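You operate a simulated robot arm through the tools that you are given. There is no shell and no other tool.

You are at the controls of a simulated two-armed robot. One attempt, no reset.

## Task
Set both guides to the bundle's width and get a clean test stroke.
Fine: read the width on the bundle's label; run the follower tight, open the vacuum valve, then stroke once: the display must show ONE.

It is judged by the outcome, as a careful person would: the job done as asked, and still so three seconds after it is handed in. It fails if anything else is knocked over, pushed out of place, dropped, spilled or broken.

## Robot
Two 7-joint arms with fingered hands on one trunk that stands fixed in place. Base frame: the origin is at the foot of the trunk, x ahead of it, y to its left, z up. Units: mm, rad, N and s.
The left shoulder is at [70, 157, 1439], the right one opposite. With the tool pointing down near the work surface each hand reaches from about 100 to 360 mm from the base axis, measured 20 degrees to its own side. Payload 5 kg a hand.
Tool frame (each hand has its own): the origin (TCP) lies between the finger pads and is the grasp point; the fingertips stand 31 mm ahead of it; z points along the fingers, y is the line along which they close. The gripper opens to 156 mm. The gripper's body begins 88 mm behind the TCP. The gripper is a hand of 4 fingers: y runs from the thumb to the fingers, the wrist lies at [0, 0, -249] in the tool frame, and closing takes about 1.5 s.
Orientation is that of the tool frame in the base frame, as a unit quaternion [w, x, y, z]. With the fingers straight down and closing along the base's y, the tool's x points along the base's -x, its y along +y and its z along -z.

## Interface
- The arms move only by the tool play_rows. It takes "left_moves", "right_moves" or both (then of equal length, played together; a hand with none holds still); each is a list that holds one entry, the list of rows, each a list of 6 numbers: the shift along the base's x, y, z in units of 250 mm (1.0 is 250 mm), then the turn, a rotation vector about the base's x, y, z in units of 45 degrees (1.0 is 45 degrees). In form: [[[tx, ty, tz, wx, wy, wz], ...]]. A call has 1 to 20 rows; each row is the pose to reach, as a shift and turn from the pose commanded when the call began. "left_jaw" and "right_jaw" are, for a hand that has rows, the finger opening in mm, from 0 to 156, set as the call begins (left out, the last holds). A call with a number of a shift or a turn outside -1 to 1 is refused whole. A row lasts 0.2 s, in which the tool goes at most 50 mm and 0.15 rad; a call with a longer step from one row to the next is refused whole, and so is a gripper value outside its range. A pose out of reach is approached as far as the arm can. The call stops where the force on the tool passes 40 N (or 10 N more than at its start, if that is more) or the arm is blocked; 0.2 s more then pass. Each finger travels about 108 mm/s and halts on what it meets, pressing with about 28 N; the grip force reading is that of the motor and also rises with nothing between the fingers. The clock runs only during rows and for 0.2 s after the last one: add rows that repeat a pose to give the fingers time. It gives the time, the measured TCP pose, the force on the tool (base axes), the opening and the grip force at its end, in the units of the frame above (readings bear some noise), with the torque about the TCP (base axes, N m) and any sound that the robot's microphone picked up.
- Cameras (640 x 400 px; columns grow to the right, rows downward): "scene" is now at [101.9, 14.3, 1632.4]; the picture's right is [0.34, -0.94, 0.00], its down [-0.88, -0.32, -0.36] and it looks along [0.34, 0.12, -0.93] (base axes); focal length 214 px, centre (320, 200). "left" rides on the left gripper at [-72, 2, -111] in its tool frame; the picture's right is [-0.02, -1.00, 0.00], its down [0.84, -0.02, -0.54] and it looks along [0.54, -0.01, 0.84] (tool axes); focal length 234 px, centre (320, 200). "right" rides on the right gripper at [72, 2, -111] in its tool frame; the picture's right is [-0.02, 1.00, 0.00], its down [-0.84, -0.02, -0.54] and it looks along [-0.54, -0.01, 0.84] (tool axes); focal length 234 px, centre (320, 200). There is no depth. A picture from a camera that has moved, and an enlarged one, comes with that camera's place and axes in the base frame and with its lens. The place of the scene camera against the robot may be out by one fixed shift of up to 12 mm in any direction.
- camera(camera): a new picture of that camera. No time passes.
- lift_body(by): slides the trunk up (or, below 0, down) by that many mm; the arms and the scene camera ride with it, the base frame stays. It gives what a move gives, with no picture.
- curl_fingers(finger1, finger2, finger3, thumb_bend, hand): sets how far each is bent, from 0 (flat) to 1 (curled in); at 0.3 the hand is open as for a grip, at 0.7 the pads meet at the TCP. One left out holds its place. A second passes; each finger stops where it meets its share of the squeeze, and holds until it gets a number again. A gripper value or a shape takes the hand back. It gives what a move gives, with no picture; readings hold the bend of each and the force on the fingers (four entries, about 0 where the hand has none), thumb and palm.
- grasp_type(shape, hand): the hand has 4 fingers and takes this shape, open, in about a second: jaw (thumb against the fingers, like two jaws); tri (thumb and two fingers); tip (a fingertip pinch); poke (one finger out to press); point (the index stretched); flat (the hand flat); cup (the hand cupped); fist (a fist). The gripper value then closes the fingers along that shape, each until it touches; the sizes above hold for jaw. It gives what a move gives, with no picture.
- aim_head(pan, tilt): turns the head with the scene camera to pan (to the left, within 1.501 rad either way) and tilt (down, from -0.506 to 1.204), counted from straight ahead of the robot. It gives what a move gives.
- close_up(camera, box): a new picture of the part [left, top, right, bottom] of that camera's present view, enlarged. No time passes.
- job_done(): hands the job in; it is judged then, once.

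Nothing tells you positions but the pictures and the camera data. Unless the task says otherwise, let go and move clear before handing in.

The tools are called by a JSON object that holds its "method" and its "body". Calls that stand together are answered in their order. play_rows: Moves the arms, as the interface text tells. Its arguments: {"type":"object","properties":{"left_moves":{"type":"array","items":{"type":"array","items":{"type":"array","items":{"type":"number"}}}},"left_jaw":{"type":"number"},"right_moves":{"type":"array","items":{"type":"array","items":{"type":"array","items":{"type":"number"}}}},"right_jaw":{"type":"number"}},"required":[]} The other tools are called the same way: lift_body (by) slides the trunk up or down; grasp_type (shape, hand) gives the hand a shape; curl_fingers (finger1, finger2, finger3, thumb_bend, hand) moves the fingers one by one; aim_head (pan, tilt) turns the head that bears the scene camera; camera (camera) takes a picture; close_up (camera, box) takes an enlarged picture of a part of a camera's view; job_done () hands the job in.

At the start:

```text
clock: 0.0
left_tool_pos: [426.4, 445.6, 1329.0]
left_tool_rot: [0.0, -0.002, 1.0, 0.0]
left_ft_force: [-0.2, -0.2, 0.3]
left_moment: [-0.02, 0.03, -0.01]
left_finger_gap: 155.8
left_grip_force: 0.1
left_shape: jaw
left_bend: [0.3, 0.3, 0.3, 0.3]
left_finger forces: [0.0, 0.1, 0.0, 0.0, 0.1, 0.0]
right_tool_pos: [639.9, -0.6, 1312.2]
right_tool_rot: [-0.001, 0.0, 1.0, 0.0]
right_ft_force: [0.2, -0.7, 0.2]
right_moment: [-0.02, -0.01, -0.03]
right_finger_gap: 155.7
right_grip_force: 0.0
right_shape: jaw
right_bend: [0.3, 0.3, 0.3, 0.3]
right_finger forces: [0.0, 0.0, 0.1, 0.0, 0.1, 0.0]
trunk travel left (down, up): [-825.0, 115.0]
head pan, tilt: [0.347, 1.201]
```

scene: 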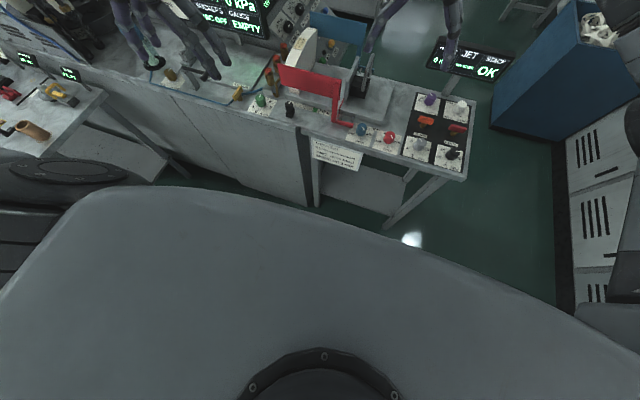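
right: 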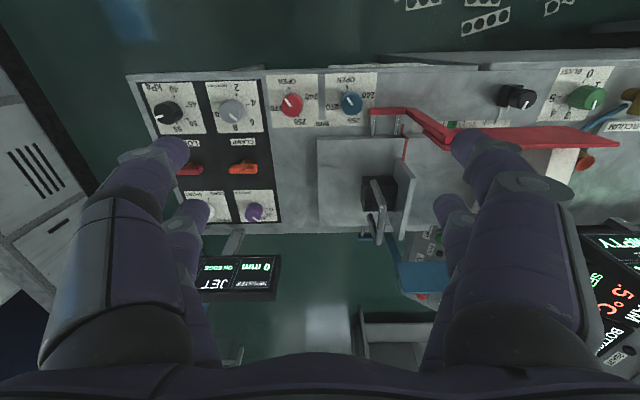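
left: 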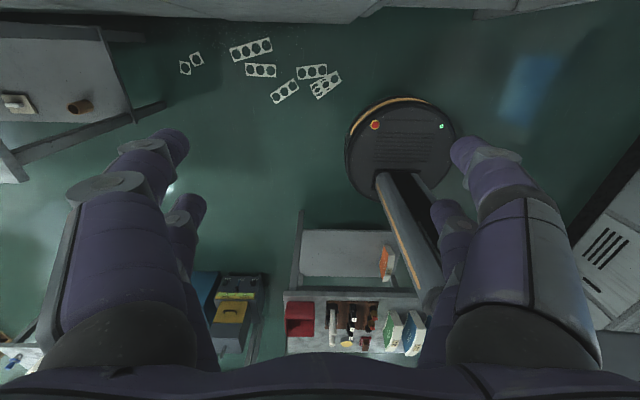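

I see a bench ahead with knobs, a red bar and a display, and both hands are above it. First I'll look around with the head camera.

{"method": "aim_head", "body": {"pan": 0.0, "tilt": 0.7}}

{"method": "camera", "body": {"camera": "scene"}}

{"method": "camera", "body": {"camera": "right"}}

{"method": "camera", "body": {"camera": "left"}}

```text
clock: 0.9
left_tool_pos: [426.5, 445.8, 1328.2]
left_tool_rot: [0.0, -0.001, 1.0, 0.0]
left_ft_force: [0.5, -0.2, -1.0]
left_moment: [-0.01, -0.01, 0.0]
left_finger_gap: 155.7
left_grip_force: 0.1
left_shape: jaw
left_bend: [0.3, 0.3, 0.3, 0.3]
left_finger forces: [0.0, 0.0, 0.0, 0.0, 0.0, 0.0]
right_tool_pos: [639.9, -0.2, 1311.2]
right_tool_rot: [0.0, -0.001, 1.0, 0.0]
right_ft_force: [0.0, 0.3, -0.3]
right_moment: [-0.01, -0.01, -0.02]
right_finger_gap: 155.7
right_grip_force: 0.0
right_shape: jaw
right_bend: [0.3, 0.3, 0.3, 0.3]
right_finger forces: [0.1, 0.1, 0.0, 0.1, 0.0, 0.0]
trunk travel left (down, up): [-825.0, 115.0]
head pan, tilt: [0.0, 0.7]
```

```text
taken
camera scene: at [134.1, -4.4, 1668.3], right [0.0, -1.0, 0.0], down [-0.64, 0.0, -0.76], along [0.76, 0.0, -0.64], focal length 214 px, centre (320, 200)
```

scene: 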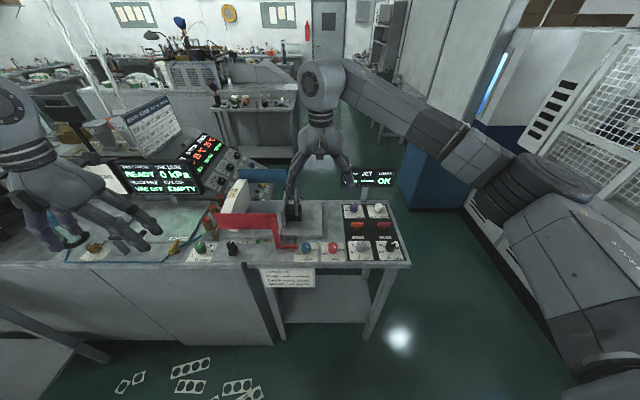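

```text
taken
camera right: at [566.6, 1.8, 1422.7], right [0.02, 1.0, 0.0], down [0.84, -0.02, 0.54], along [0.54, -0.01, -0.84], focal length 234 px, centre (320, 200)
```

right: 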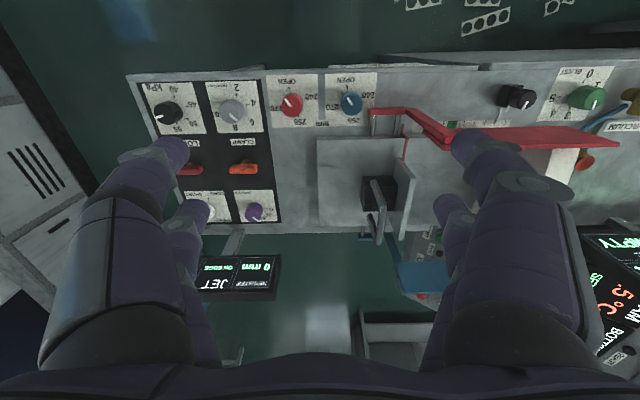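

```text
taken
camera left: at [500.5, 447.1, 1440.0], right [0.03, -1.0, 0.0], down [-0.84, -0.02, 0.54], along [-0.54, -0.01, -0.84], focal length 234 px, centre (320, 200)
```

left: 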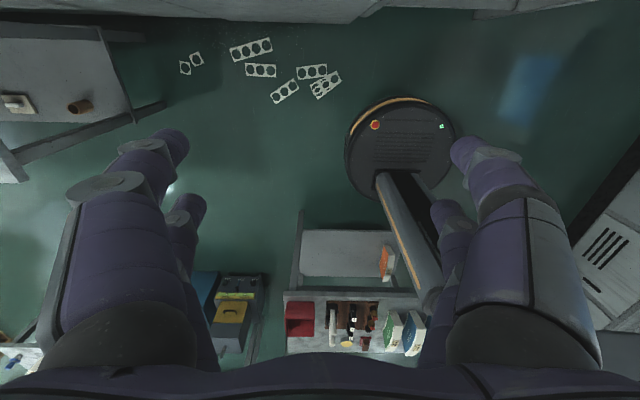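

The bench ahead carries a feeder machine with a stack, guides, knobs and displays. I'll zoom in to read its labels.

{"method": "close_up", "body": {"camera": "scene", "box": [180, 160, 420, 300]}}

{"method": "close_up", "body": {"camera": "scene", "box": [100, 90, 260, 200]}}

{"method": "close_up", "body": {"camera": "right", "box": [130, 60, 390, 230]}}

{"method": "close_up", "body": {"camera": "right", "box": [360, 50, 640, 230]}}

{"method": "close_up", "body": {"camera": "scene", "box": [255, 260, 325, 300]}}

```text
2.67 times, centred on (300, 230) of scene
camera zoom: at [134.1, -4.4, 1668.3], right [0.0, -1.0, 0.0], down [-0.64, 0.0, -0.76], along [0.76, 0.0, -0.64], focal length 572 px, centre (373, 120)
```

zoom: 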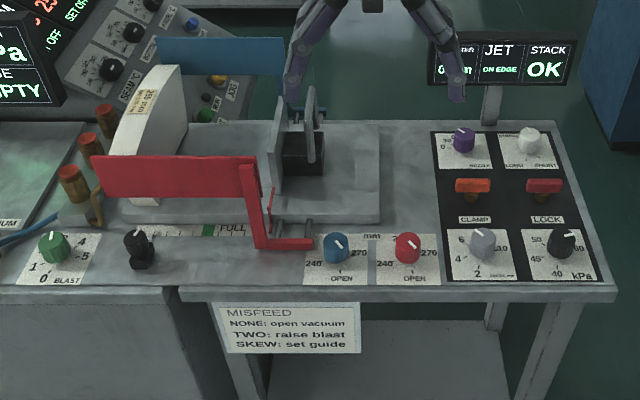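

```text
3.64 times, centred on (180, 145) of scene
camera zoom: at [134.1, -4.4, 1668.3], right [0.0, -1.0, 0.0], down [-0.64, 0.0, -0.76], along [0.76, 0.0, -0.64], focal length 780 px, centre (829, 400)
```

zoom: 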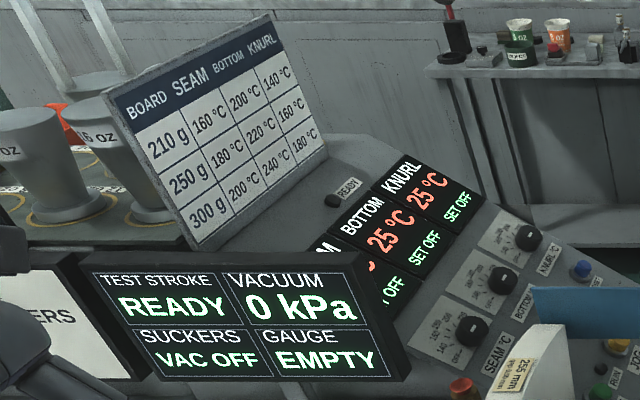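

```text
2.35 times, centred on (260, 145) of right
camera zoom: at [566.6, 1.8, 1422.7], right [0.02, 1.0, 0.0], down [0.84, -0.02, 0.54], along [0.54, -0.01, -0.84], focal length 551 px, centre (461, 329)
```

zoom: 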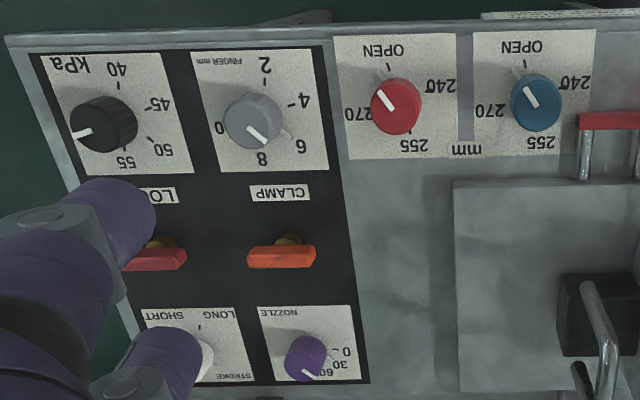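

```text
2.22 times, centred on (500, 140) of right
camera zoom: at [566.6, 1.8, 1422.7], right [0.02, 1.0, 0.0], down [0.84, -0.02, 0.54], along [0.54, -0.01, -0.84], focal length 520 px, centre (-80, 333)
```

zoom: 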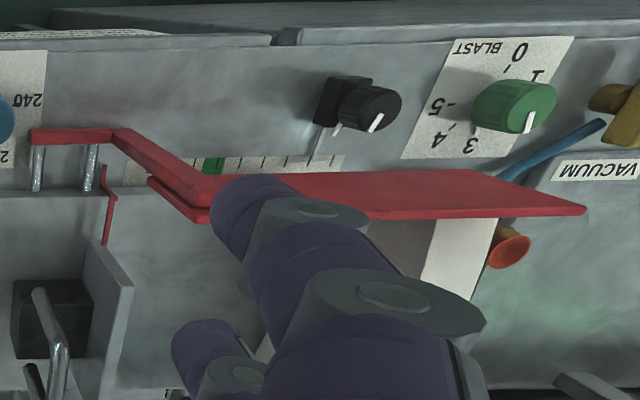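

```text
9.14 times, centred on (290, 280) of scene
camera zoom: at [134.1, -4.4, 1668.3], right [0.0, -1.0, 0.0], down [-0.64, 0.0, -0.76], along [0.76, 0.0, -0.64], focal length 1961 px, centre (594, -531)
```

zoom: 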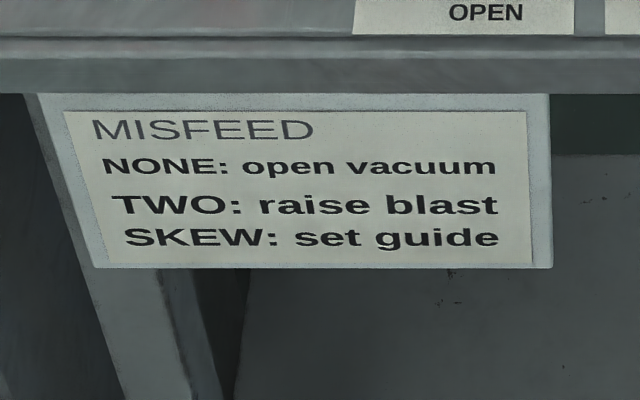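

The bundle's label seems to read 255 mm and the guide knobs are red and blue with marks OPEN/240/255/270. I'll move the right hand aside and up a little for a clear view.

{"method": "play_rows", "body": {"right_moves": [[[0, -0.1, 0.1, 0, 0, 0], [0, -0.25, 0.15, 0, 0, 0], [0, -0.4, 0.2, 0, 0, 0], [-0.1, -0.55, 0.2, 0, 0, 0], [-0.2, -0.7, 0.2, 0, 0, 0], [-0.3, -0.8, 0.2, 0, 0, 0], [-0.4, -0.9, 0.2, 0, 0, 0]]], "left_moves": [[[-0.05, 0.1, 0, 0, 0, 0], [-0.1, 0.2, 0, 0, 0, 0], [-0.15, 0.3, 0, 0, 0, 0], [-0.2, 0.4, 0, 0, 0, 0], [-0.25, 0.4, 0, 0, 0, 0], [-0.3, 0.4, 0, 0, 0, 0], [-0.3, 0.4, 0, 0, 0, 0]]]}}

{"method": "aim_head", "body": {"pan": 0.25, "tilt": 0.75}}

{"method": "camera", "body": {"camera": "scene"}}

{"method": "close_up", "body": {"camera": "scene", "box": [200, 120, 360, 220]}}

{"method": "close_up", "body": {"camera": "scene", "box": [300, 140, 500, 265]}}

{"method": "close_up", "body": {"camera": "scene", "box": [180, 160, 340, 260]}}

```text
clock: 2.5
left_tool_pos: [351.5, 546.0, 1329.0]
left_tool_rot: [0.001, -0.001, 1.0, 0.0]
left_ft_force: [-1.4, 0.4, -0.1]
left_moment: [0.06, -0.04, 0.02]
left_finger_gap: 155.8
left_grip_force: 0.1
left_shape: jaw
left_bend: [0.3, 0.3, 0.3, 0.3]
left_finger forces: [0.1, 0.1, 0.1, 0.0, 0.0, 0.0]
right_tool_pos: [537.7, -225.5, 1360.5]
right_tool_rot: [0.0, 0.0, 1.0, 0.0]
right_ft_force: [-0.5, -0.7, 0.6]
right_moment: [-0.01, 0.0, 0.03]
right_finger_gap: 155.7
right_grip_force: 0.0
right_shape: jaw
right_bend: [0.3, 0.3, 0.3, 0.3]
right_finger forces: [0.1, 0.1, 0.0, 0.1, 0.0, 0.0]
trunk travel left (down, up): [-825.0, 115.0]
head pan, tilt: [0.0, 0.7]
```

```text
clock: 3.3
left_tool_pos: [351.8, 545.1, 1329.1]
left_tool_rot: [0.0, -0.001, 1.0, 0.0]
left_ft_force: [-0.5, 0.2, 0.4]
left_moment: [0.01, 0.03, -0.01]
left_finger_gap: 156.1
left_grip_force: 0.1
left_shape: jaw
left_bend: [0.3, 0.3, 0.3, 0.3]
left_finger forces: [0.0, 0.1, 0.0, 0.0, 0.0, 0.1]
right_tool_pos: [540.1, -226.9, 1360.9]
right_tool_rot: [0.0, -0.001, 1.0, 0.001]
right_ft_force: [-0.9, -0.2, 0.5]
right_moment: [-0.01, -0.02, 0.0]
right_finger_gap: 155.8
right_grip_force: 0.0
right_shape: jaw
right_bend: [0.3, 0.3, 0.3, 0.3]
right_finger forces: [0.0, 0.0, 0.0, 0.1, 0.1, 0.0]
trunk travel left (down, up): [-825.0, 115.0]
head pan, tilt: [0.25, 0.75]
```

```text
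taken
camera scene: at [129.4, 15.6, 1664.2], right [0.25, -0.97, 0.0], down [-0.66, -0.17, -0.73], along [0.71, 0.18, -0.68], focal length 214 px, centre (320, 200)
```

scene: 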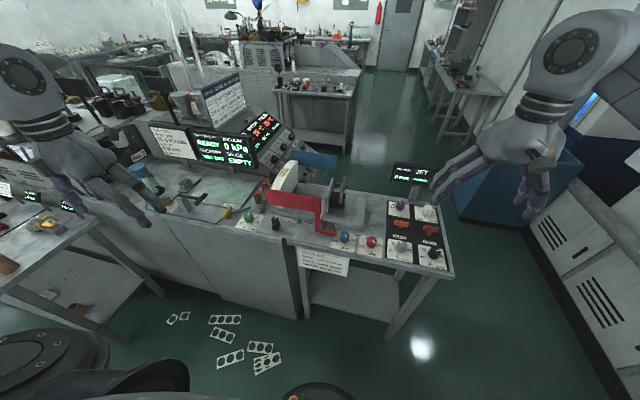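

```text
4.00 times, centred on (280, 170) of scene
camera zoom: at [129.4, 15.6, 1664.2], right [0.25, -0.97, 0.0], down [-0.66, -0.17, -0.73], along [0.71, 0.18, -0.68], focal length 858 px, centre (480, 320)
```

zoom: 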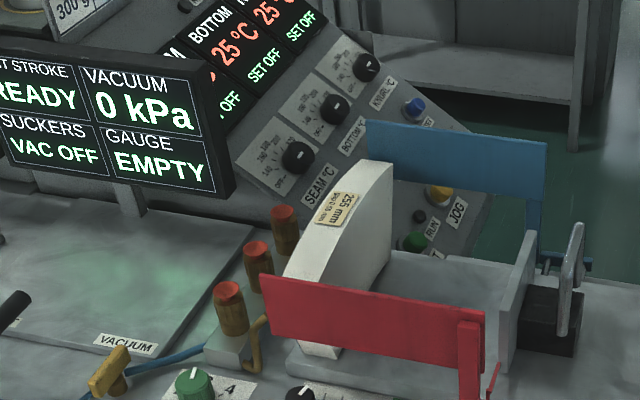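

```text
3.20 times, centred on (400, 202) of scene
camera zoom: at [129.4, 15.6, 1664.2], right [0.25, -0.97, 0.0], down [-0.66, -0.17, -0.73], along [0.71, 0.18, -0.68], focal length 686 px, centre (64, 192)
```

zoom: 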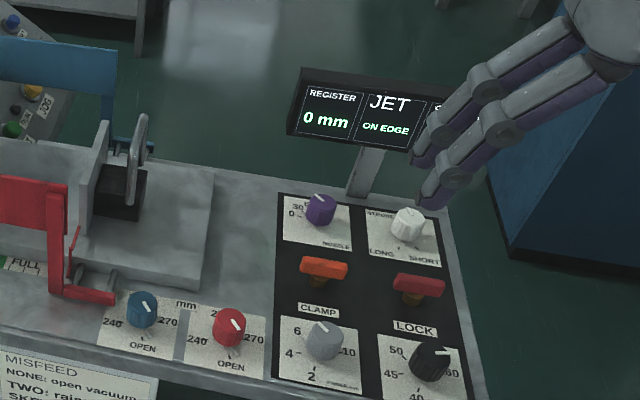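

```text
4.00 times, centred on (260, 210) of scene
camera zoom: at [129.4, 15.6, 1664.2], right [0.25, -0.97, 0.0], down [-0.66, -0.17, -0.73], along [0.71, 0.18, -0.68], focal length 858 px, centre (560, 160)
```

zoom: 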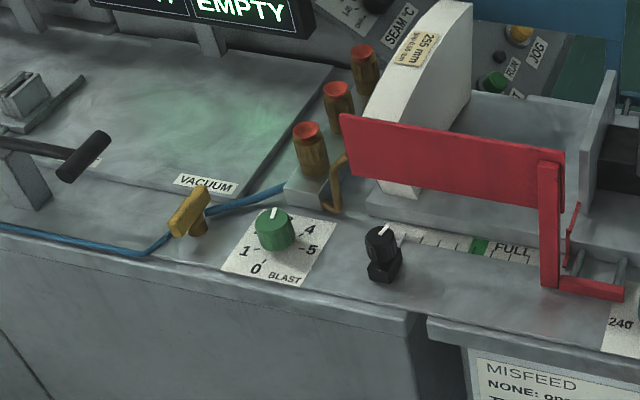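

The bundle's label reads 255 mm, and I see the vacuum valve (yellow, y≈540), the blast knob, a follower carriage and a lever at far left. I'll lower the trunk somewhat so the head camera is closer and inspect the details.

{"method": "lift_body", "body": {"by": -150}}

{"method": "aim_head", "body": {"pan": 0.4, "tilt": 0.6}}

{"method": "camera", "body": {"camera": "scene"}}

{"method": "close_up", "body": {"camera": "scene", "box": [120, 140, 320, 265]}}

{"method": "close_up", "body": {"camera": "scene", "box": [240, 140, 400, 240]}}

{"method": "close_up", "body": {"camera": "scene", "box": [320, 140, 520, 265]}}

{"method": "camera", "body": {"camera": "left"}}

{"method": "camera", "body": {"camera": "right"}}

```text
clock: 5.0
left_tool_pos: [351.7, 546.7, 1177.2]
left_tool_rot: [0.0, -0.001, 1.0, 0.0]
left_ft_force: [-0.6, 0.2, 0.5]
left_moment: [-0.03, -0.01, 0.01]
left_finger_gap: 156.1
left_grip_force: 0.0
left_shape: jaw
left_bend: [0.3, 0.3, 0.3, 0.3]
left_finger forces: [0.0, 0.1, 0.0, 0.0, 0.0, 0.0]
right_tool_pos: [539.8, -226.2, 1212.6]
right_tool_rot: [0.0, -0.001, 1.0, 0.0]
right_ft_force: [-0.2, -0.1, 0.0]
right_moment: [0.04, 0.03, -0.01]
right_finger_gap: 156.0
right_grip_force: 0.1
right_shape: jaw
right_bend: [0.3, 0.3, 0.3, 0.3]
right_finger forces: [0.1, 0.1, 0.0, 0.1, 0.1, 0.0]
trunk travel left (down, up): [-675.0, 265.0]
head pan, tilt: [0.25, 0.75]
```

```text
clock: 5.8
left_tool_pos: [353.1, 544.7, 1178.1]
left_tool_rot: [0.0, -0.001, 1.0, 0.0]
left_ft_force: [-0.4, -1.0, -0.7]
left_moment: [0.0, 0.0, 0.01]
left_finger_gap: 156.1
left_grip_force: 0.1
left_shape: jaw
left_bend: [0.3, 0.3, 0.3, 0.3]
left_finger forces: [0.0, 0.1, 0.0, 0.1, 0.1, 0.1]
right_tool_pos: [539.9, -225.9, 1211.0]
right_tool_rot: [0.001, 0.0, 1.0, 0.0]
right_ft_force: [1.2, 0.1, -1.0]
right_moment: [-0.04, -0.02, 0.02]
right_finger_gap: 155.8
right_grip_force: 0.1
right_shape: jaw
right_bend: [0.3, 0.3, 0.3, 0.3]
right_finger forces: [0.0, 0.0, 0.0, 0.0, 0.1, 0.0]
trunk travel left (down, up): [-675.0, 265.0]
head pan, tilt: [0.4, 0.6]
```

```text
taken
camera scene: at [130.5, 29.6, 1527.0], right [0.39, -0.92, 0.0], down [-0.52, -0.22, -0.82], along [0.76, 0.32, -0.57], focal length 214 px, centre (320, 200)
```

scene: 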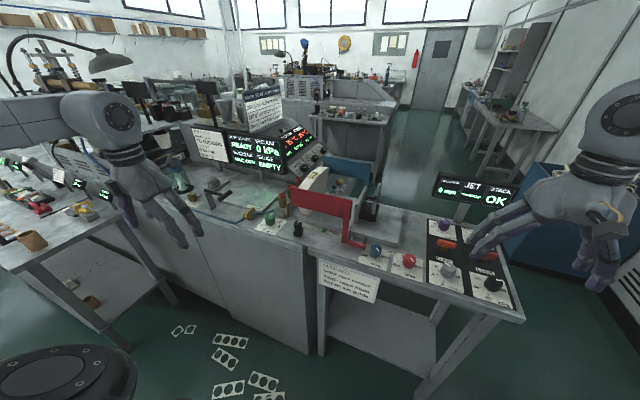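

```text
3.20 times, centred on (220, 202) of scene
camera zoom: at [130.5, 29.6, 1527.0], right [0.39, -0.92, 0.0], down [-0.52, -0.22, -0.82], along [0.76, 0.32, -0.57], focal length 686 px, centre (640, 192)
```

zoom: 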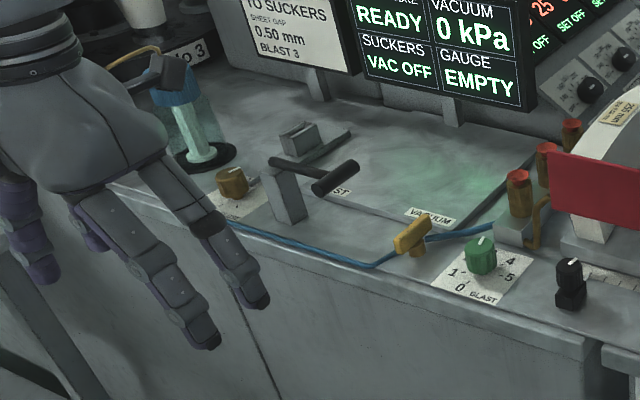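

```text
4.00 times, centred on (320, 190) of scene
camera zoom: at [130.5, 29.6, 1527.0], right [0.39, -0.92, 0.0], down [-0.52, -0.22, -0.82], along [0.76, 0.32, -0.57], focal length 858 px, centre (320, 240)
```

zoom: 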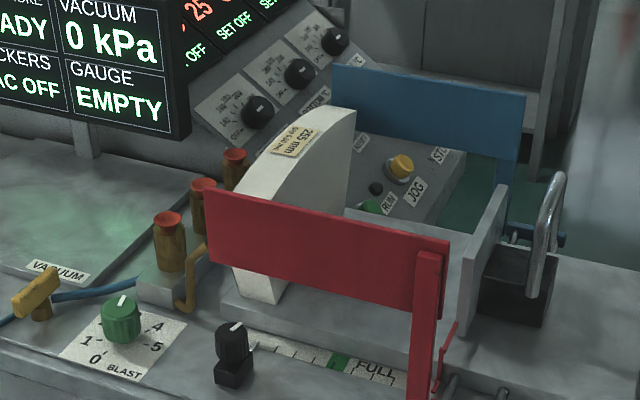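

```text
3.20 times, centred on (420, 202) of scene
camera zoom: at [130.5, 29.6, 1527.0], right [0.39, -0.92, 0.0], down [-0.52, -0.22, -0.82], along [0.76, 0.32, -0.57], focal length 686 px, centre (0, 192)
```

zoom: 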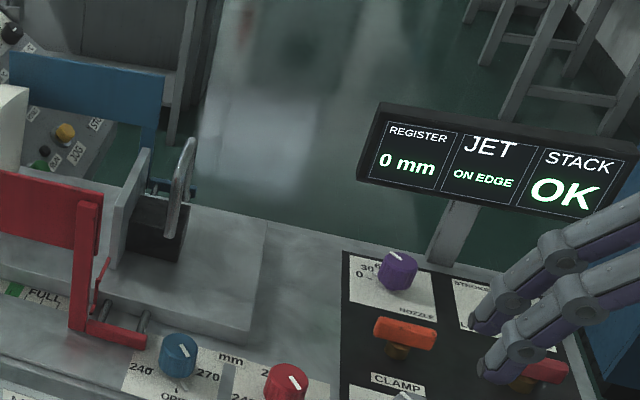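

```text
taken
camera left: at [425.3, 546.5, 1289.7], right [0.03, -1.0, 0.0], down [-0.84, -0.02, 0.54], along [-0.54, -0.01, -0.84], focal length 234 px, centre (320, 200)
```

left: 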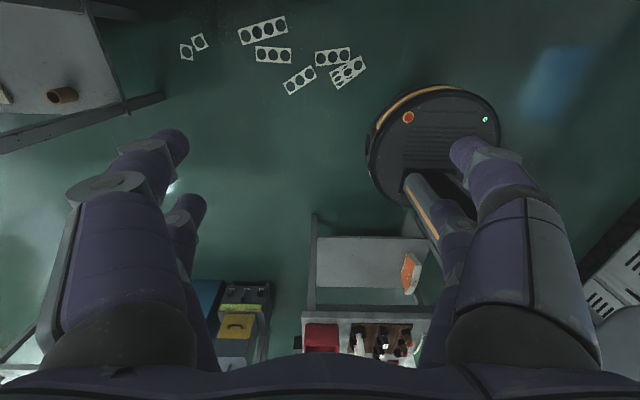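

```text
taken
camera right: at [466.8, -223.7, 1321.5], right [0.02, 1.0, 0.0], down [0.84, -0.02, 0.54], along [0.54, -0.01, -0.84], focal length 234 px, centre (320, 200)
```

right: 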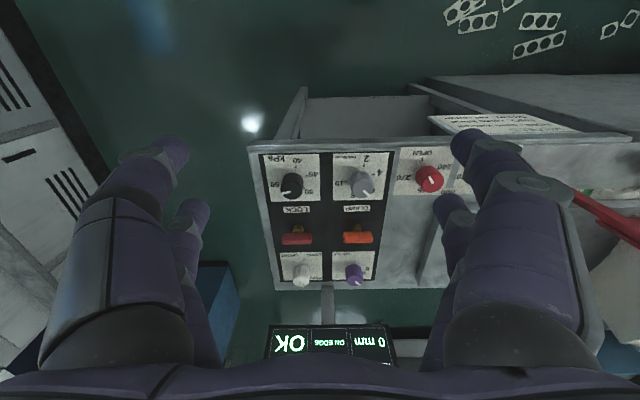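

The layout is clearer: guide knobs at right front, follower carriage with a loop handle, vacuum valve and a lever at left. The left hand blocks the view, so I move it left and back, then read the signs.

{"method": "play_rows", "body": {"left_moves": [[[-0.15, 0.1, 0, 0, 0, 0], [-0.3, 0.2, 0, 0, 0, 0], [-0.45, 0.3, 0, 0, 0, 0], [-0.6, 0.4, 0, 0, 0, 0], [-0.75, 0.4, 0, 0, 0, 0]]]}}

{"method": "camera", "body": {"camera": "scene"}}

{"method": "close_up", "body": {"camera": "scene", "box": [130, 110, 290, 210]}}

{"method": "close_up", "body": {"camera": "scene", "box": [180, 170, 310, 250]}}

{"method": "close_up", "body": {"camera": "scene", "box": [250, 195, 314, 235]}}

{"method": "close_up", "body": {"camera": "scene", "box": [300, 150, 380, 200]}}

{"method": "close_up", "body": {"camera": "scene", "box": [340, 225, 436, 285]}}

```text
clock: 7.0
left_tool_pos: [159.8, 645.8, 1177.6]
left_tool_rot: [0.001, -0.001, 1.0, -0.002]
left_ft_force: [0.3, 0.0, -0.5]
left_moment: [0.0, 0.0, -0.03]
left_finger_gap: 156.2
left_grip_force: 0.1
left_shape: jaw
left_bend: [0.3, 0.3, 0.3, 0.3]
left_finger forces: [0.0, 0.0, 0.1, 0.0, 0.0, 0.0]
right_tool_pos: [537.9, -224.2, 1212.7]
right_tool_rot: [0.0, -0.001, 1.0, 0.0]
right_ft_force: [0.0, 0.4, 0.5]
right_moment: [-0.03, -0.02, -0.03]
right_finger_gap: 155.9
right_grip_force: 0.2
right_shape: jaw
right_bend: [0.3, 0.3, 0.3, 0.3]
right_finger forces: [0.1, 0.0, 0.1, 0.1, 0.0, 0.0]
trunk travel left (down, up): [-675.0, 265.0]
head pan, tilt: [0.4, 0.6]
```

```text
taken
camera scene: at [128.4, 31.4, 1527.2], right [0.39, -0.92, 0.0], down [-0.52, -0.22, -0.83], along [0.76, 0.32, -0.56], focal length 214 px, centre (320, 200)
```

scene: 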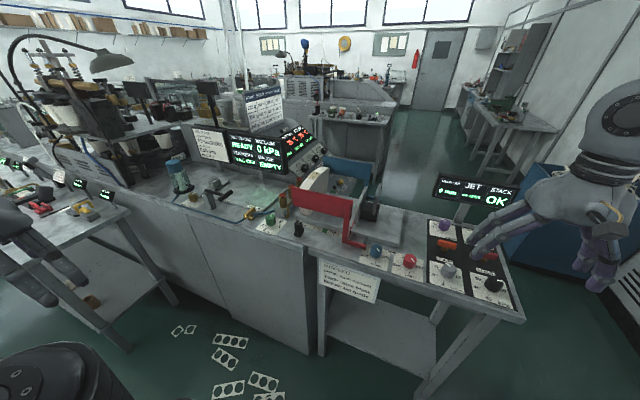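

```text
4.00 times, centred on (210, 160) of scene
camera zoom: at [128.4, 31.4, 1527.2], right [0.39, -0.92, 0.0], down [-0.52, -0.22, -0.83], along [0.76, 0.32, -0.56], focal length 858 px, centre (760, 360)
```

zoom: 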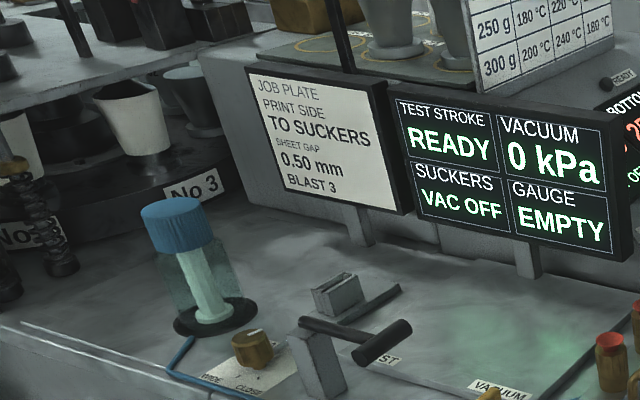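

```text
4.92 times, centred on (245, 210) of scene
camera zoom: at [128.4, 31.4, 1527.2], right [0.39, -0.92, 0.0], down [-0.52, -0.22, -0.83], along [0.76, 0.32, -0.56], focal length 1056 px, centre (689, 151)
```

zoom: 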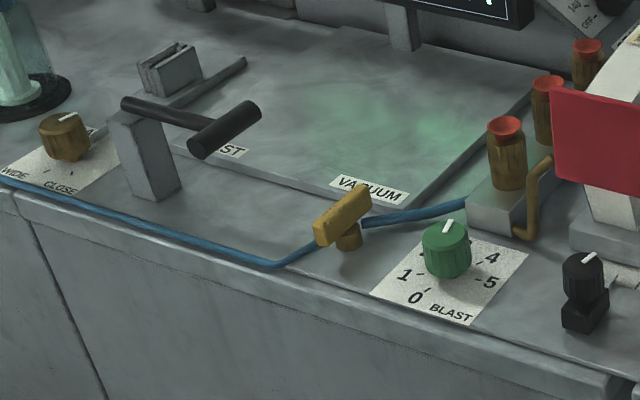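

```text
10.00 times, centred on (282, 215) of scene
camera zoom: at [128.4, 31.4, 1527.2], right [0.39, -0.92, 0.0], down [-0.52, -0.22, -0.83], along [0.76, 0.32, -0.56], focal length 2145 px, centre (700, 50)
```

zoom: 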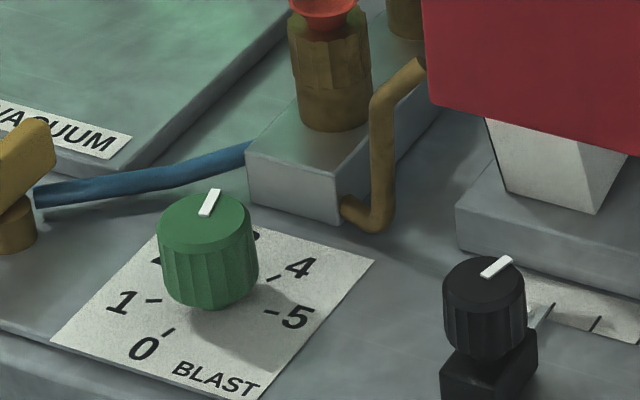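

```text
8.00 times, centred on (340, 175) of scene
camera zoom: at [128.4, 31.4, 1527.2], right [0.39, -0.92, 0.0], down [-0.52, -0.22, -0.83], along [0.76, 0.32, -0.56], focal length 1716 px, centre (160, 400)
```

zoom: 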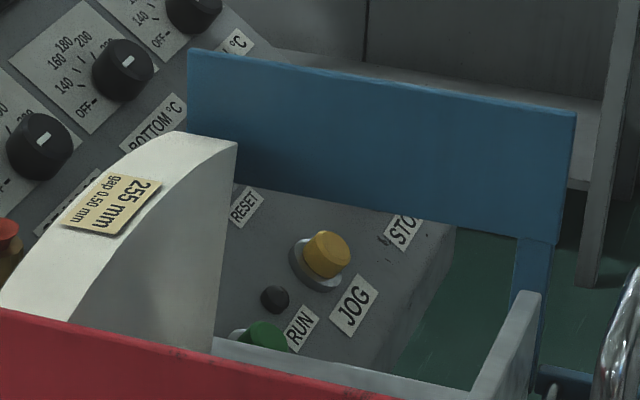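

```text
6.67 times, centred on (388, 255) of scene
camera zoom: at [128.4, 31.4, 1527.2], right [0.39, -0.92, 0.0], down [-0.52, -0.22, -0.83], along [0.76, 0.32, -0.56], focal length 1430 px, centre (-133, -167)
```

zoom: 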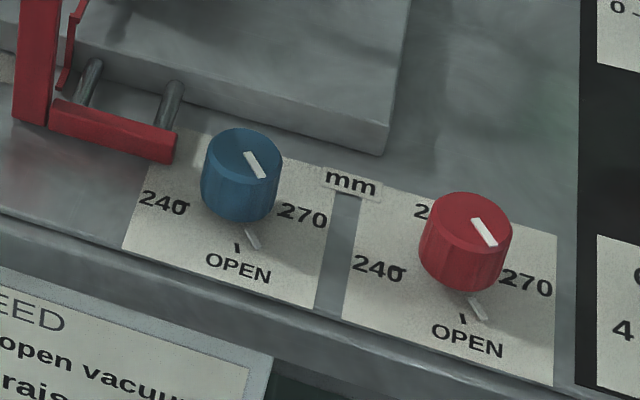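

The bundle label reads "255 mm, gap 0.50 mm" and the job plate says blast 3, which is about where the blast knob stands. Now I bring the right wrist camera over the follower, gauge and black knob area for a close look, staying high and in front of the bench.

{"method": "play_rows", "body": {"right_moves": [[[-0.1, 0.15, 0.1, 0, 0, 0], [-0.15, 0.3, 0.15, 0, 0, 0], [-0.2, 0.45, 0.15, 0, 0, 0], [-0.2, 0.6, 0.15, 0, 0, 0], [-0.2, 0.75, 0.15, 0, 0, 0], [-0.2, 0.9, 0.15, 0, 0, 0], [-0.2, 1.0, 0.15, 0, 0, 0]]]}}

{"method": "camera", "body": {"camera": "right"}}

{"method": "play_rows", "body": {"right_moves": [[[0, 0.15, 0, 0, 0, 0], [0, 0.3, 0, 0, 0, 0], [0, 0.45, 0, 0, 0, 0], [0, 0.6, 0, 0, 0, 0], [0, 0.75, 0, 0, 0, 0], [0, 0.9, 0, 0, 0, 0], [0, 1.0, 0, 0, 0, 0]]]}}

{"method": "camera", "body": {"camera": "right"}}

{"method": "camera", "body": {"camera": "scene"}}

```text
refused: row 1 steps farther than a row can; nothing moved
```

```text
taken
camera right: at [465.0, -222.2, 1322.5], right [0.02, 1.0, 0.0], down [0.84, -0.02, 0.55], along [0.55, -0.01, -0.84], focal length 234 px, centre (320, 200)
```

right: 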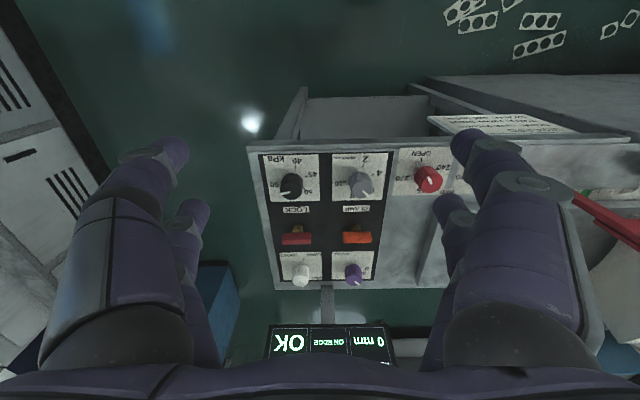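

```text
clock: 8.6
left_tool_pos: [163.3, 647.3, 1176.8]
left_tool_rot: [0.0, -0.001, 1.0, -0.001]
left_ft_force: [0.3, -0.1, 0.2]
left_moment: [-0.06, -0.04, -0.03]
left_finger_gap: 155.9
left_grip_force: 0.1
left_shape: jaw
left_bend: [0.3, 0.3, 0.3, 0.3]
left_finger forces: [0.0, 0.1, 0.0, 0.1, 0.1, 0.0]
right_tool_pos: [540.3, 25.6, 1210.3]
right_tool_rot: [0.001, 0.001, 1.0, 0.0]
right_ft_force: [0.4, -0.2, 0.0]
right_moment: [-0.05, 0.02, 0.0]
right_finger_gap: 156.0
right_grip_force: 0.0
right_shape: jaw
right_bend: [0.3, 0.3, 0.3, 0.3]
right_finger forces: [0.1, 0.1, 0.0, 0.1, 0.0, 0.0]
trunk travel left (down, up): [-675.0, 265.0]
head pan, tilt: [0.4, 0.6]
```

```text
taken
camera right: at [467.3, 27.8, 1321.4], right [0.02, 1.0, 0.0], down [0.84, -0.02, 0.54], along [0.54, -0.01, -0.84], focal length 234 px, centre (320, 200)
```

right: 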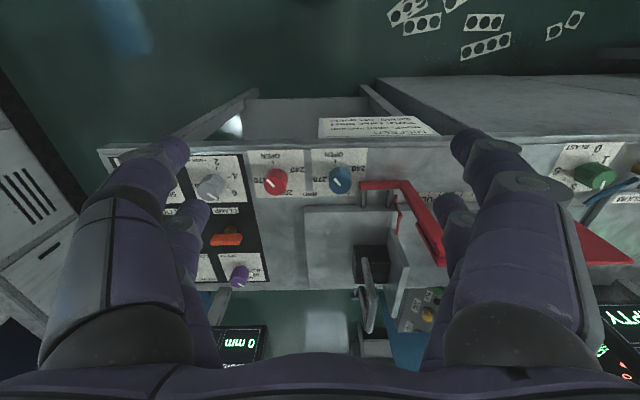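

```text
taken
camera scene: at [130.6, 31.6, 1526.9], right [0.39, -0.92, 0.0], down [-0.52, -0.22, -0.82], along [0.76, 0.32, -0.57], focal length 214 px, centre (320, 200)
```

scene: 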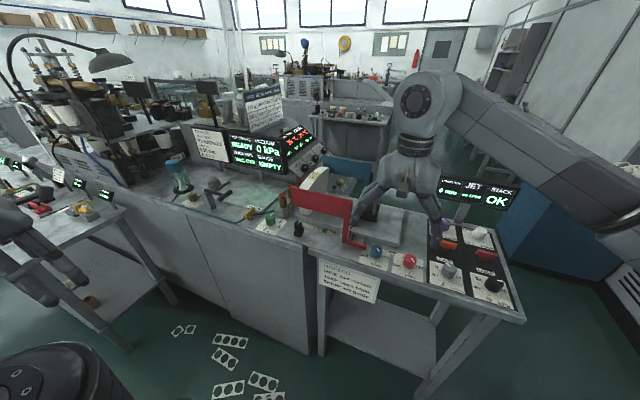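

The right hand now hovers just before the knobs. I move it further left for a view of the gauge and the black knob.

{"method": "play_rows", "body": {"right_moves": [[[-0.1, 0.1, 0.05, 0, 0, 0], [-0.2, 0.2, 0.1, 0, 0, 0], [-0.2, 0.35, 0.1, 0, 0, 0], [-0.2, 0.5, 0.1, 0, 0, 0], [-0.2, 0.65, 0.1, 0, 0, 0], [-0.2, 0.8, 0.1, 0, 0, 0], [-0.2, 0.95, 0.1, 0, 0, 0], [-0.2, 1.0, 0.1, 0, 0, 0]]]}}

{"method": "camera", "body": {"camera": "right"}}

{"method": "close_up", "body": {"camera": "right", "box": [190, 120, 450, 300]}}

{"method": "close_up", "body": {"camera": "right", "box": [260, 130, 380, 210]}}

```text
clock: 10.3
left_tool_pos: [163.4, 645.1, 1178.1]
left_tool_rot: [0.0, -0.001, 1.0, 0.0]
left_ft_force: [0.8, -0.5, 0.5]
left_moment: [0.02, 0.0, 0.02]
left_finger_gap: 156.0
left_grip_force: 0.0
left_shape: jaw
left_bend: [0.3, 0.3, 0.3, 0.3]
left_finger forces: [0.0, 0.1, 0.0, 0.0, 0.0, 0.0]
right_tool_pos: [490.7, 275.0, 1236.3]
right_tool_rot: [0.001, 0.0, 1.0, 0.0]
right_ft_force: [-0.3, 0.0, -0.4]
right_moment: [-0.01, -0.03, 0.0]
right_finger_gap: 156.0
right_grip_force: 0.0
right_shape: jaw
right_bend: [0.3, 0.3, 0.3, 0.3]
right_finger forces: [0.0, 0.0, 0.0, 0.0, 0.0, 0.0]
trunk travel left (down, up): [-675.0, 265.0]
head pan, tilt: [0.4, 0.6]
```

```text
taken
camera right: at [417.7, 277.1, 1346.9], right [0.02, 1.0, 0.0], down [0.84, -0.02, 0.54], along [0.54, -0.01, -0.84], focal length 234 px, centre (320, 200)
```

right: 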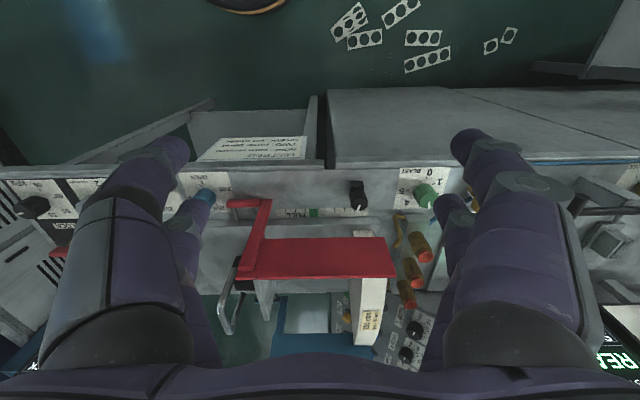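

```text
2.22 times, centred on (320, 210) of right
camera zoom: at [417.7, 277.1, 1346.9], right [0.02, 1.0, 0.0], down [0.84, -0.02, 0.54], along [0.54, -0.01, -0.84], focal length 520 px, centre (320, 178)
```

zoom: 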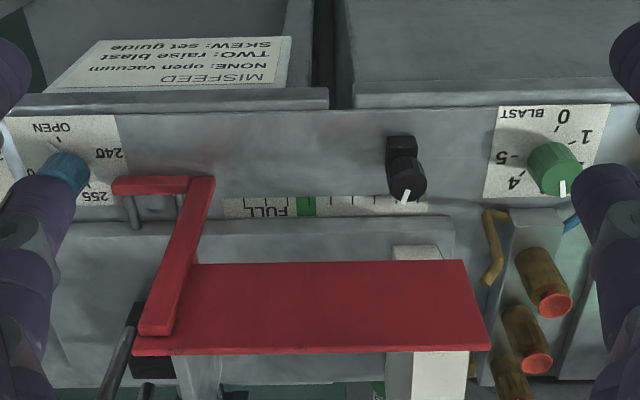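

```text
5.00 times, centred on (320, 170) of right
camera zoom: at [417.7, 277.1, 1346.9], right [0.02, 1.0, 0.0], down [0.84, -0.02, 0.54], along [0.54, -0.01, -0.84], focal length 1171 px, centre (320, 350)
```

zoom: 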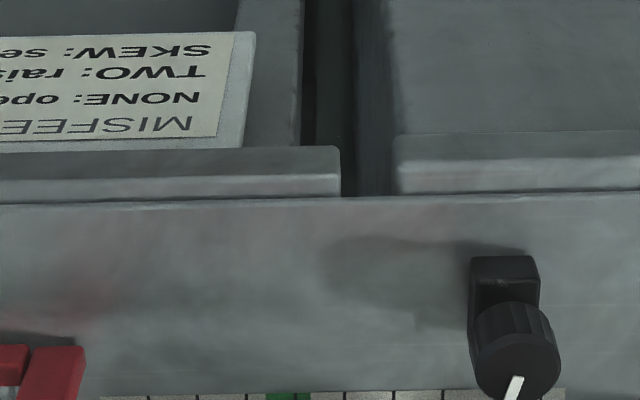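

The follower carriage (gray plate, black block, silver loop handle) sits right of the bundle, with a gauge scale in front. I'll take two wrist views closer to it to triangulate positions.

{"method": "play_rows", "body": {"right_moves": [[[0, -0.15, 0, 0, 0, 0], [0, -0.3, 0, 0, 0, 0], [0, -0.45, 0, 0, 0, 0], [0, -0.6, 0, 0, 0, 0]]]}}

{"method": "close_up", "body": {"camera": "right", "box": [190, 120, 450, 340]}}

{"method": "play_rows", "body": {"right_moves": [[[0.1, -0.15, 0, 0, 0, 0], [0.2, -0.3, 0, 0, 0, 0], [0.3, -0.45, 0, 0, 0, 0], [0.3, -0.45, 0, 0, 0, 0]]]}}

{"method": "close_up", "body": {"camera": "right", "box": [190, 100, 470, 340]}}

{"method": "close_up", "body": {"camera": "right", "box": [240, 80, 400, 190]}}

```text
clock: 11.3
left_tool_pos: [163.3, 642.4, 1178.9]
left_tool_rot: [0.001, 0.0, 1.0, 0.001]
left_ft_force: [0.7, -1.1, 0.9]
left_moment: [0.09, 0.03, -0.02]
left_finger_gap: 155.6
left_grip_force: 0.1
left_shape: jaw
left_bend: [0.3, 0.3, 0.3, 0.3]
left_finger forces: [0.0, 0.0, 0.0, 0.1, 0.1, 0.0]
right_tool_pos: [489.4, 122.1, 1234.6]
right_tool_rot: [0.0, 0.0, 1.0, 0.001]
right_ft_force: [0.4, -0.2, 0.5]
right_moment: [0.08, 0.0, 0.0]
right_finger_gap: 155.9
right_grip_force: 0.1
right_shape: jaw
right_bend: [0.3, 0.3, 0.3, 0.3]
right_finger forces: [0.0, 0.0, 0.0, 0.1, 0.1, 0.0]
trunk travel left (down, up): [-675.0, 265.0]
head pan, tilt: [0.4, 0.6]
```

```text
1.82 times, centred on (320, 230) of right
camera zoom: at [416.5, 123.8, 1345.9], right [0.02, 1.0, 0.0], down [0.84, -0.02, 0.54], along [0.54, -0.01, -0.84], focal length 426 px, centre (320, 146)
```

zoom: 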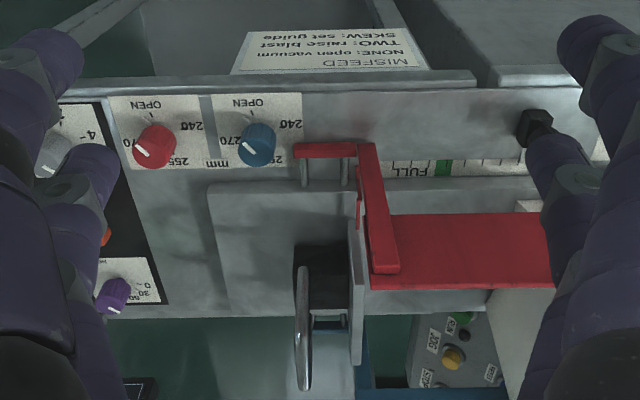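

```text
clock: 12.3
left_tool_pos: [161.9, 644.6, 1178.9]
left_tool_rot: [0.0, -0.001, 1.0, -0.001]
left_ft_force: [0.1, 0.6, 0.0]
left_moment: [-0.07, 0.02, -0.01]
left_finger_gap: 155.9
left_grip_force: 0.0
left_shape: jaw
left_bend: [0.3, 0.3, 0.3, 0.3]
left_finger forces: [0.1, 0.1, 0.0, 0.0, 0.0, 0.1]
right_tool_pos: [566.1, 11.4, 1234.2]
right_tool_rot: [0.0, 0.0, 1.0, 0.001]
right_ft_force: [1.2, 0.0, -0.1]
right_moment: [-0.03, 0.0, 0.0]
right_finger_gap: 155.6
right_grip_force: 0.1
right_shape: jaw
right_bend: [0.3, 0.3, 0.3, 0.3]
right_finger forces: [0.0, 0.1, 0.0, 0.0, 0.1, 0.1]
trunk travel left (down, up): [-675.0, 265.0]
head pan, tilt: [0.4, 0.6]
```

```text
1.67 times, centred on (330, 220) of right
camera zoom: at [492.8, 13.8, 1345.7], right [0.02, 1.0, 0.0], down [0.84, -0.02, 0.54], along [0.54, -0.01, -0.84], focal length 390 px, centre (303, 167)
```

zoom: 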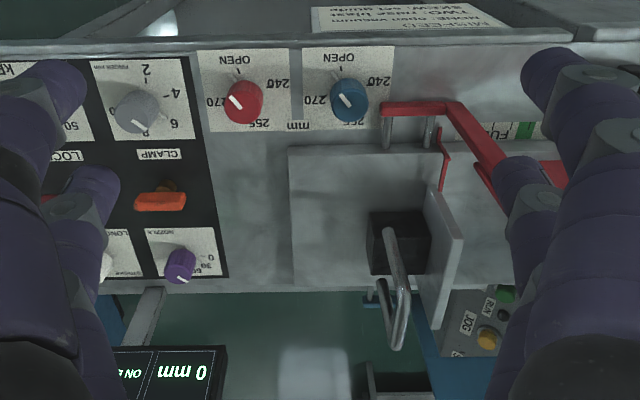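

```text
3.64 times, centred on (320, 135) of right
camera zoom: at [492.8, 13.8, 1345.7], right [0.02, 1.0, 0.0], down [0.84, -0.02, 0.54], along [0.54, -0.01, -0.84], focal length 852 px, centre (320, 436)
```

zoom: 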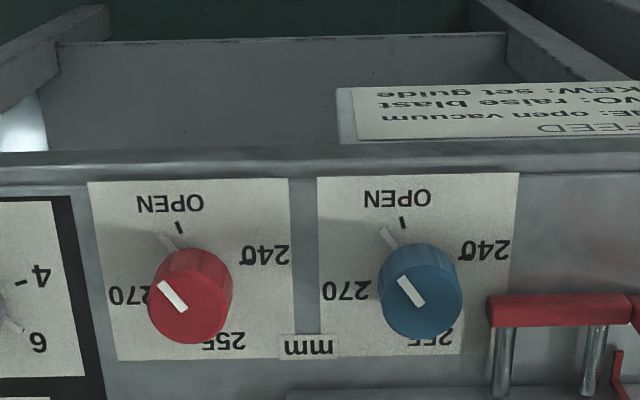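

I've got rough positions: the handle loop is around x 770-845, y 97, z 1036-1122. I'll zoom in on the handle and knobs for finer measurement.

{"method": "close_up", "body": {"camera": "right", "box": [330, 210, 450, 320]}}

{"method": "aim_head", "body": {"pan": 0.1, "tilt": 0.5}}

{"method": "camera", "body": {"camera": "scene"}}

{"method": "close_up", "body": {"camera": "scene", "box": [230, 180, 330, 260]}}

```text
3.64 times, centred on (390, 265) of right
camera zoom: at [492.8, 13.8, 1345.7], right [0.02, 1.0, 0.0], down [0.84, -0.02, 0.54], along [0.54, -0.01, -0.84], focal length 852 px, centre (66, -36)
```

zoom: 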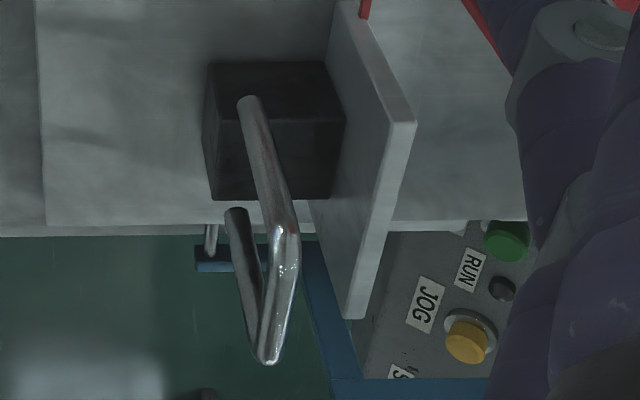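

```text
clock: 13.2
left_tool_pos: [163.0, 645.4, 1177.5]
left_tool_rot: [0.0, -0.001, 1.0, 0.0]
left_ft_force: [0.4, -1.0, -0.5]
left_moment: [0.05, 0.02, -0.01]
left_finger_gap: 155.6
left_grip_force: 0.1
left_shape: jaw
left_bend: [0.3, 0.3, 0.3, 0.3]
left_finger forces: [0.0, 0.0, 0.0, 0.0, 0.0, 0.1]
right_tool_pos: [565.4, 10.7, 1235.0]
right_tool_rot: [0.0, -0.001, 1.0, 0.0]
right_ft_force: [0.8, 0.2, 0.2]
right_moment: [0.0, -0.04, -0.02]
right_finger_gap: 155.8
right_grip_force: 0.1
right_shape: jaw
right_bend: [0.3, 0.3, 0.3, 0.3]
right_finger forces: [0.1, 0.0, 0.0, 0.0, 0.0, 0.0]
trunk travel left (down, up): [-675.0, 265.0]
head pan, tilt: [0.099, 0.499]
```

```text
taken
camera scene: at [139.7, 4.4, 1536.1], right [0.1, -0.99, 0.0], down [-0.48, -0.05, -0.88], along [0.87, 0.09, -0.48], focal length 214 px, centre (320, 200)
```

scene: 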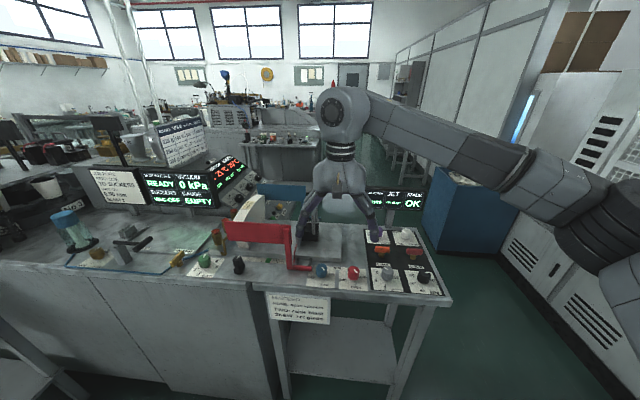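

```text
5.00 times, centred on (280, 220) of scene
camera zoom: at [139.7, 4.4, 1536.1], right [0.1, -0.99, 0.0], down [-0.48, -0.05, -0.88], along [0.87, 0.09, -0.48], focal length 1072 px, centre (520, 100)
```

zoom: 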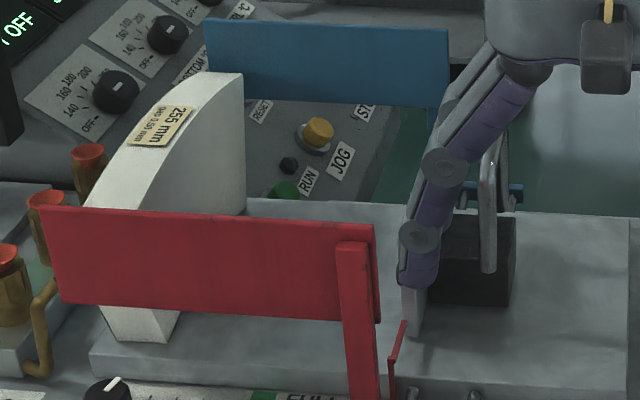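

Handle is a bail over the follower block (x≈766-854, y≈96, top z≈1119); the guide knobs are near x≈640 at y≈±50, with tops around z≈1000. I'll try the fingertip pinch shape and see how it looks.

{"method": "grasp_type", "body": {"hand": "right", "shape": "tip"}}

{"method": "camera", "body": {"camera": "right"}}

{"method": "close_up", "body": {"camera": "scene", "box": [270, 130, 430, 290]}}

```text
clock: 14.1
left_tool_pos: [162.1, 645.6, 1179.3]
left_tool_rot: [0.0, 0.0, 1.0, 0.001]
left_ft_force: [-0.4, 0.5, 0.2]
left_moment: [0.01, -0.04, 0.02]
left_finger_gap: 155.8
left_grip_force: 0.0
left_shape: jaw
left_bend: [0.3, 0.3, 0.3, 0.3]
left_finger forces: [0.0, 0.0, 0.0, 0.0, 0.1, 0.0]
right_tool_pos: [567.4, 10.8, 1234.7]
right_tool_rot: [0.0, -0.002, 1.0, 0.001]
right_ft_force: [-0.1, -0.9, -0.4]
right_moment: [0.02, 0.0, -0.03]
right_finger_gap: 156.2
right_grip_force: 0.1
right_shape: tip
right_bend: [0.3, 0.3, 0.3, 0.3]
right_finger forces: [0.1, 0.0, 0.0, 0.0, 0.1, 0.0]
trunk travel left (down, up): [-675.0, 265.0]
head pan, tilt: [0.099, 0.499]
```

```text
taken
camera right: at [492.9, 13.5, 1345.7], right [0.02, 1.0, 0.0], down [0.84, -0.02, 0.54], along [0.54, -0.01, -0.84], focal length 234 px, centre (320, 200)
```

right: 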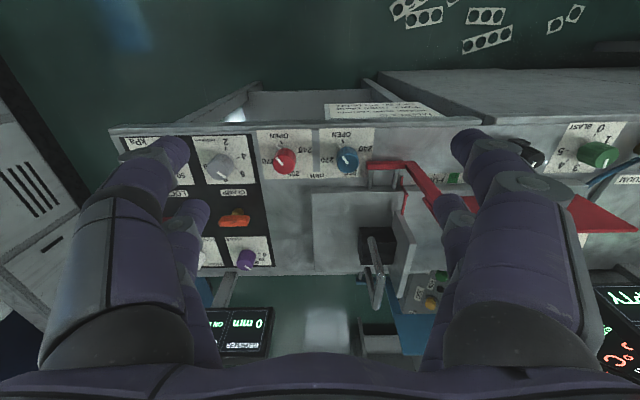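

```text
2.50 times, centred on (350, 210) of scene
camera zoom: at [139.7, 4.5, 1536.1], right [0.1, -0.99, 0.0], down [-0.48, -0.05, -0.88], along [0.87, 0.09, -0.48], focal length 536 px, centre (245, 175)
```

zoom: 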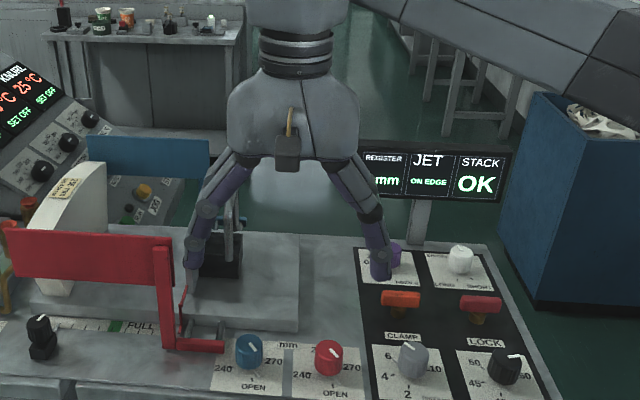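

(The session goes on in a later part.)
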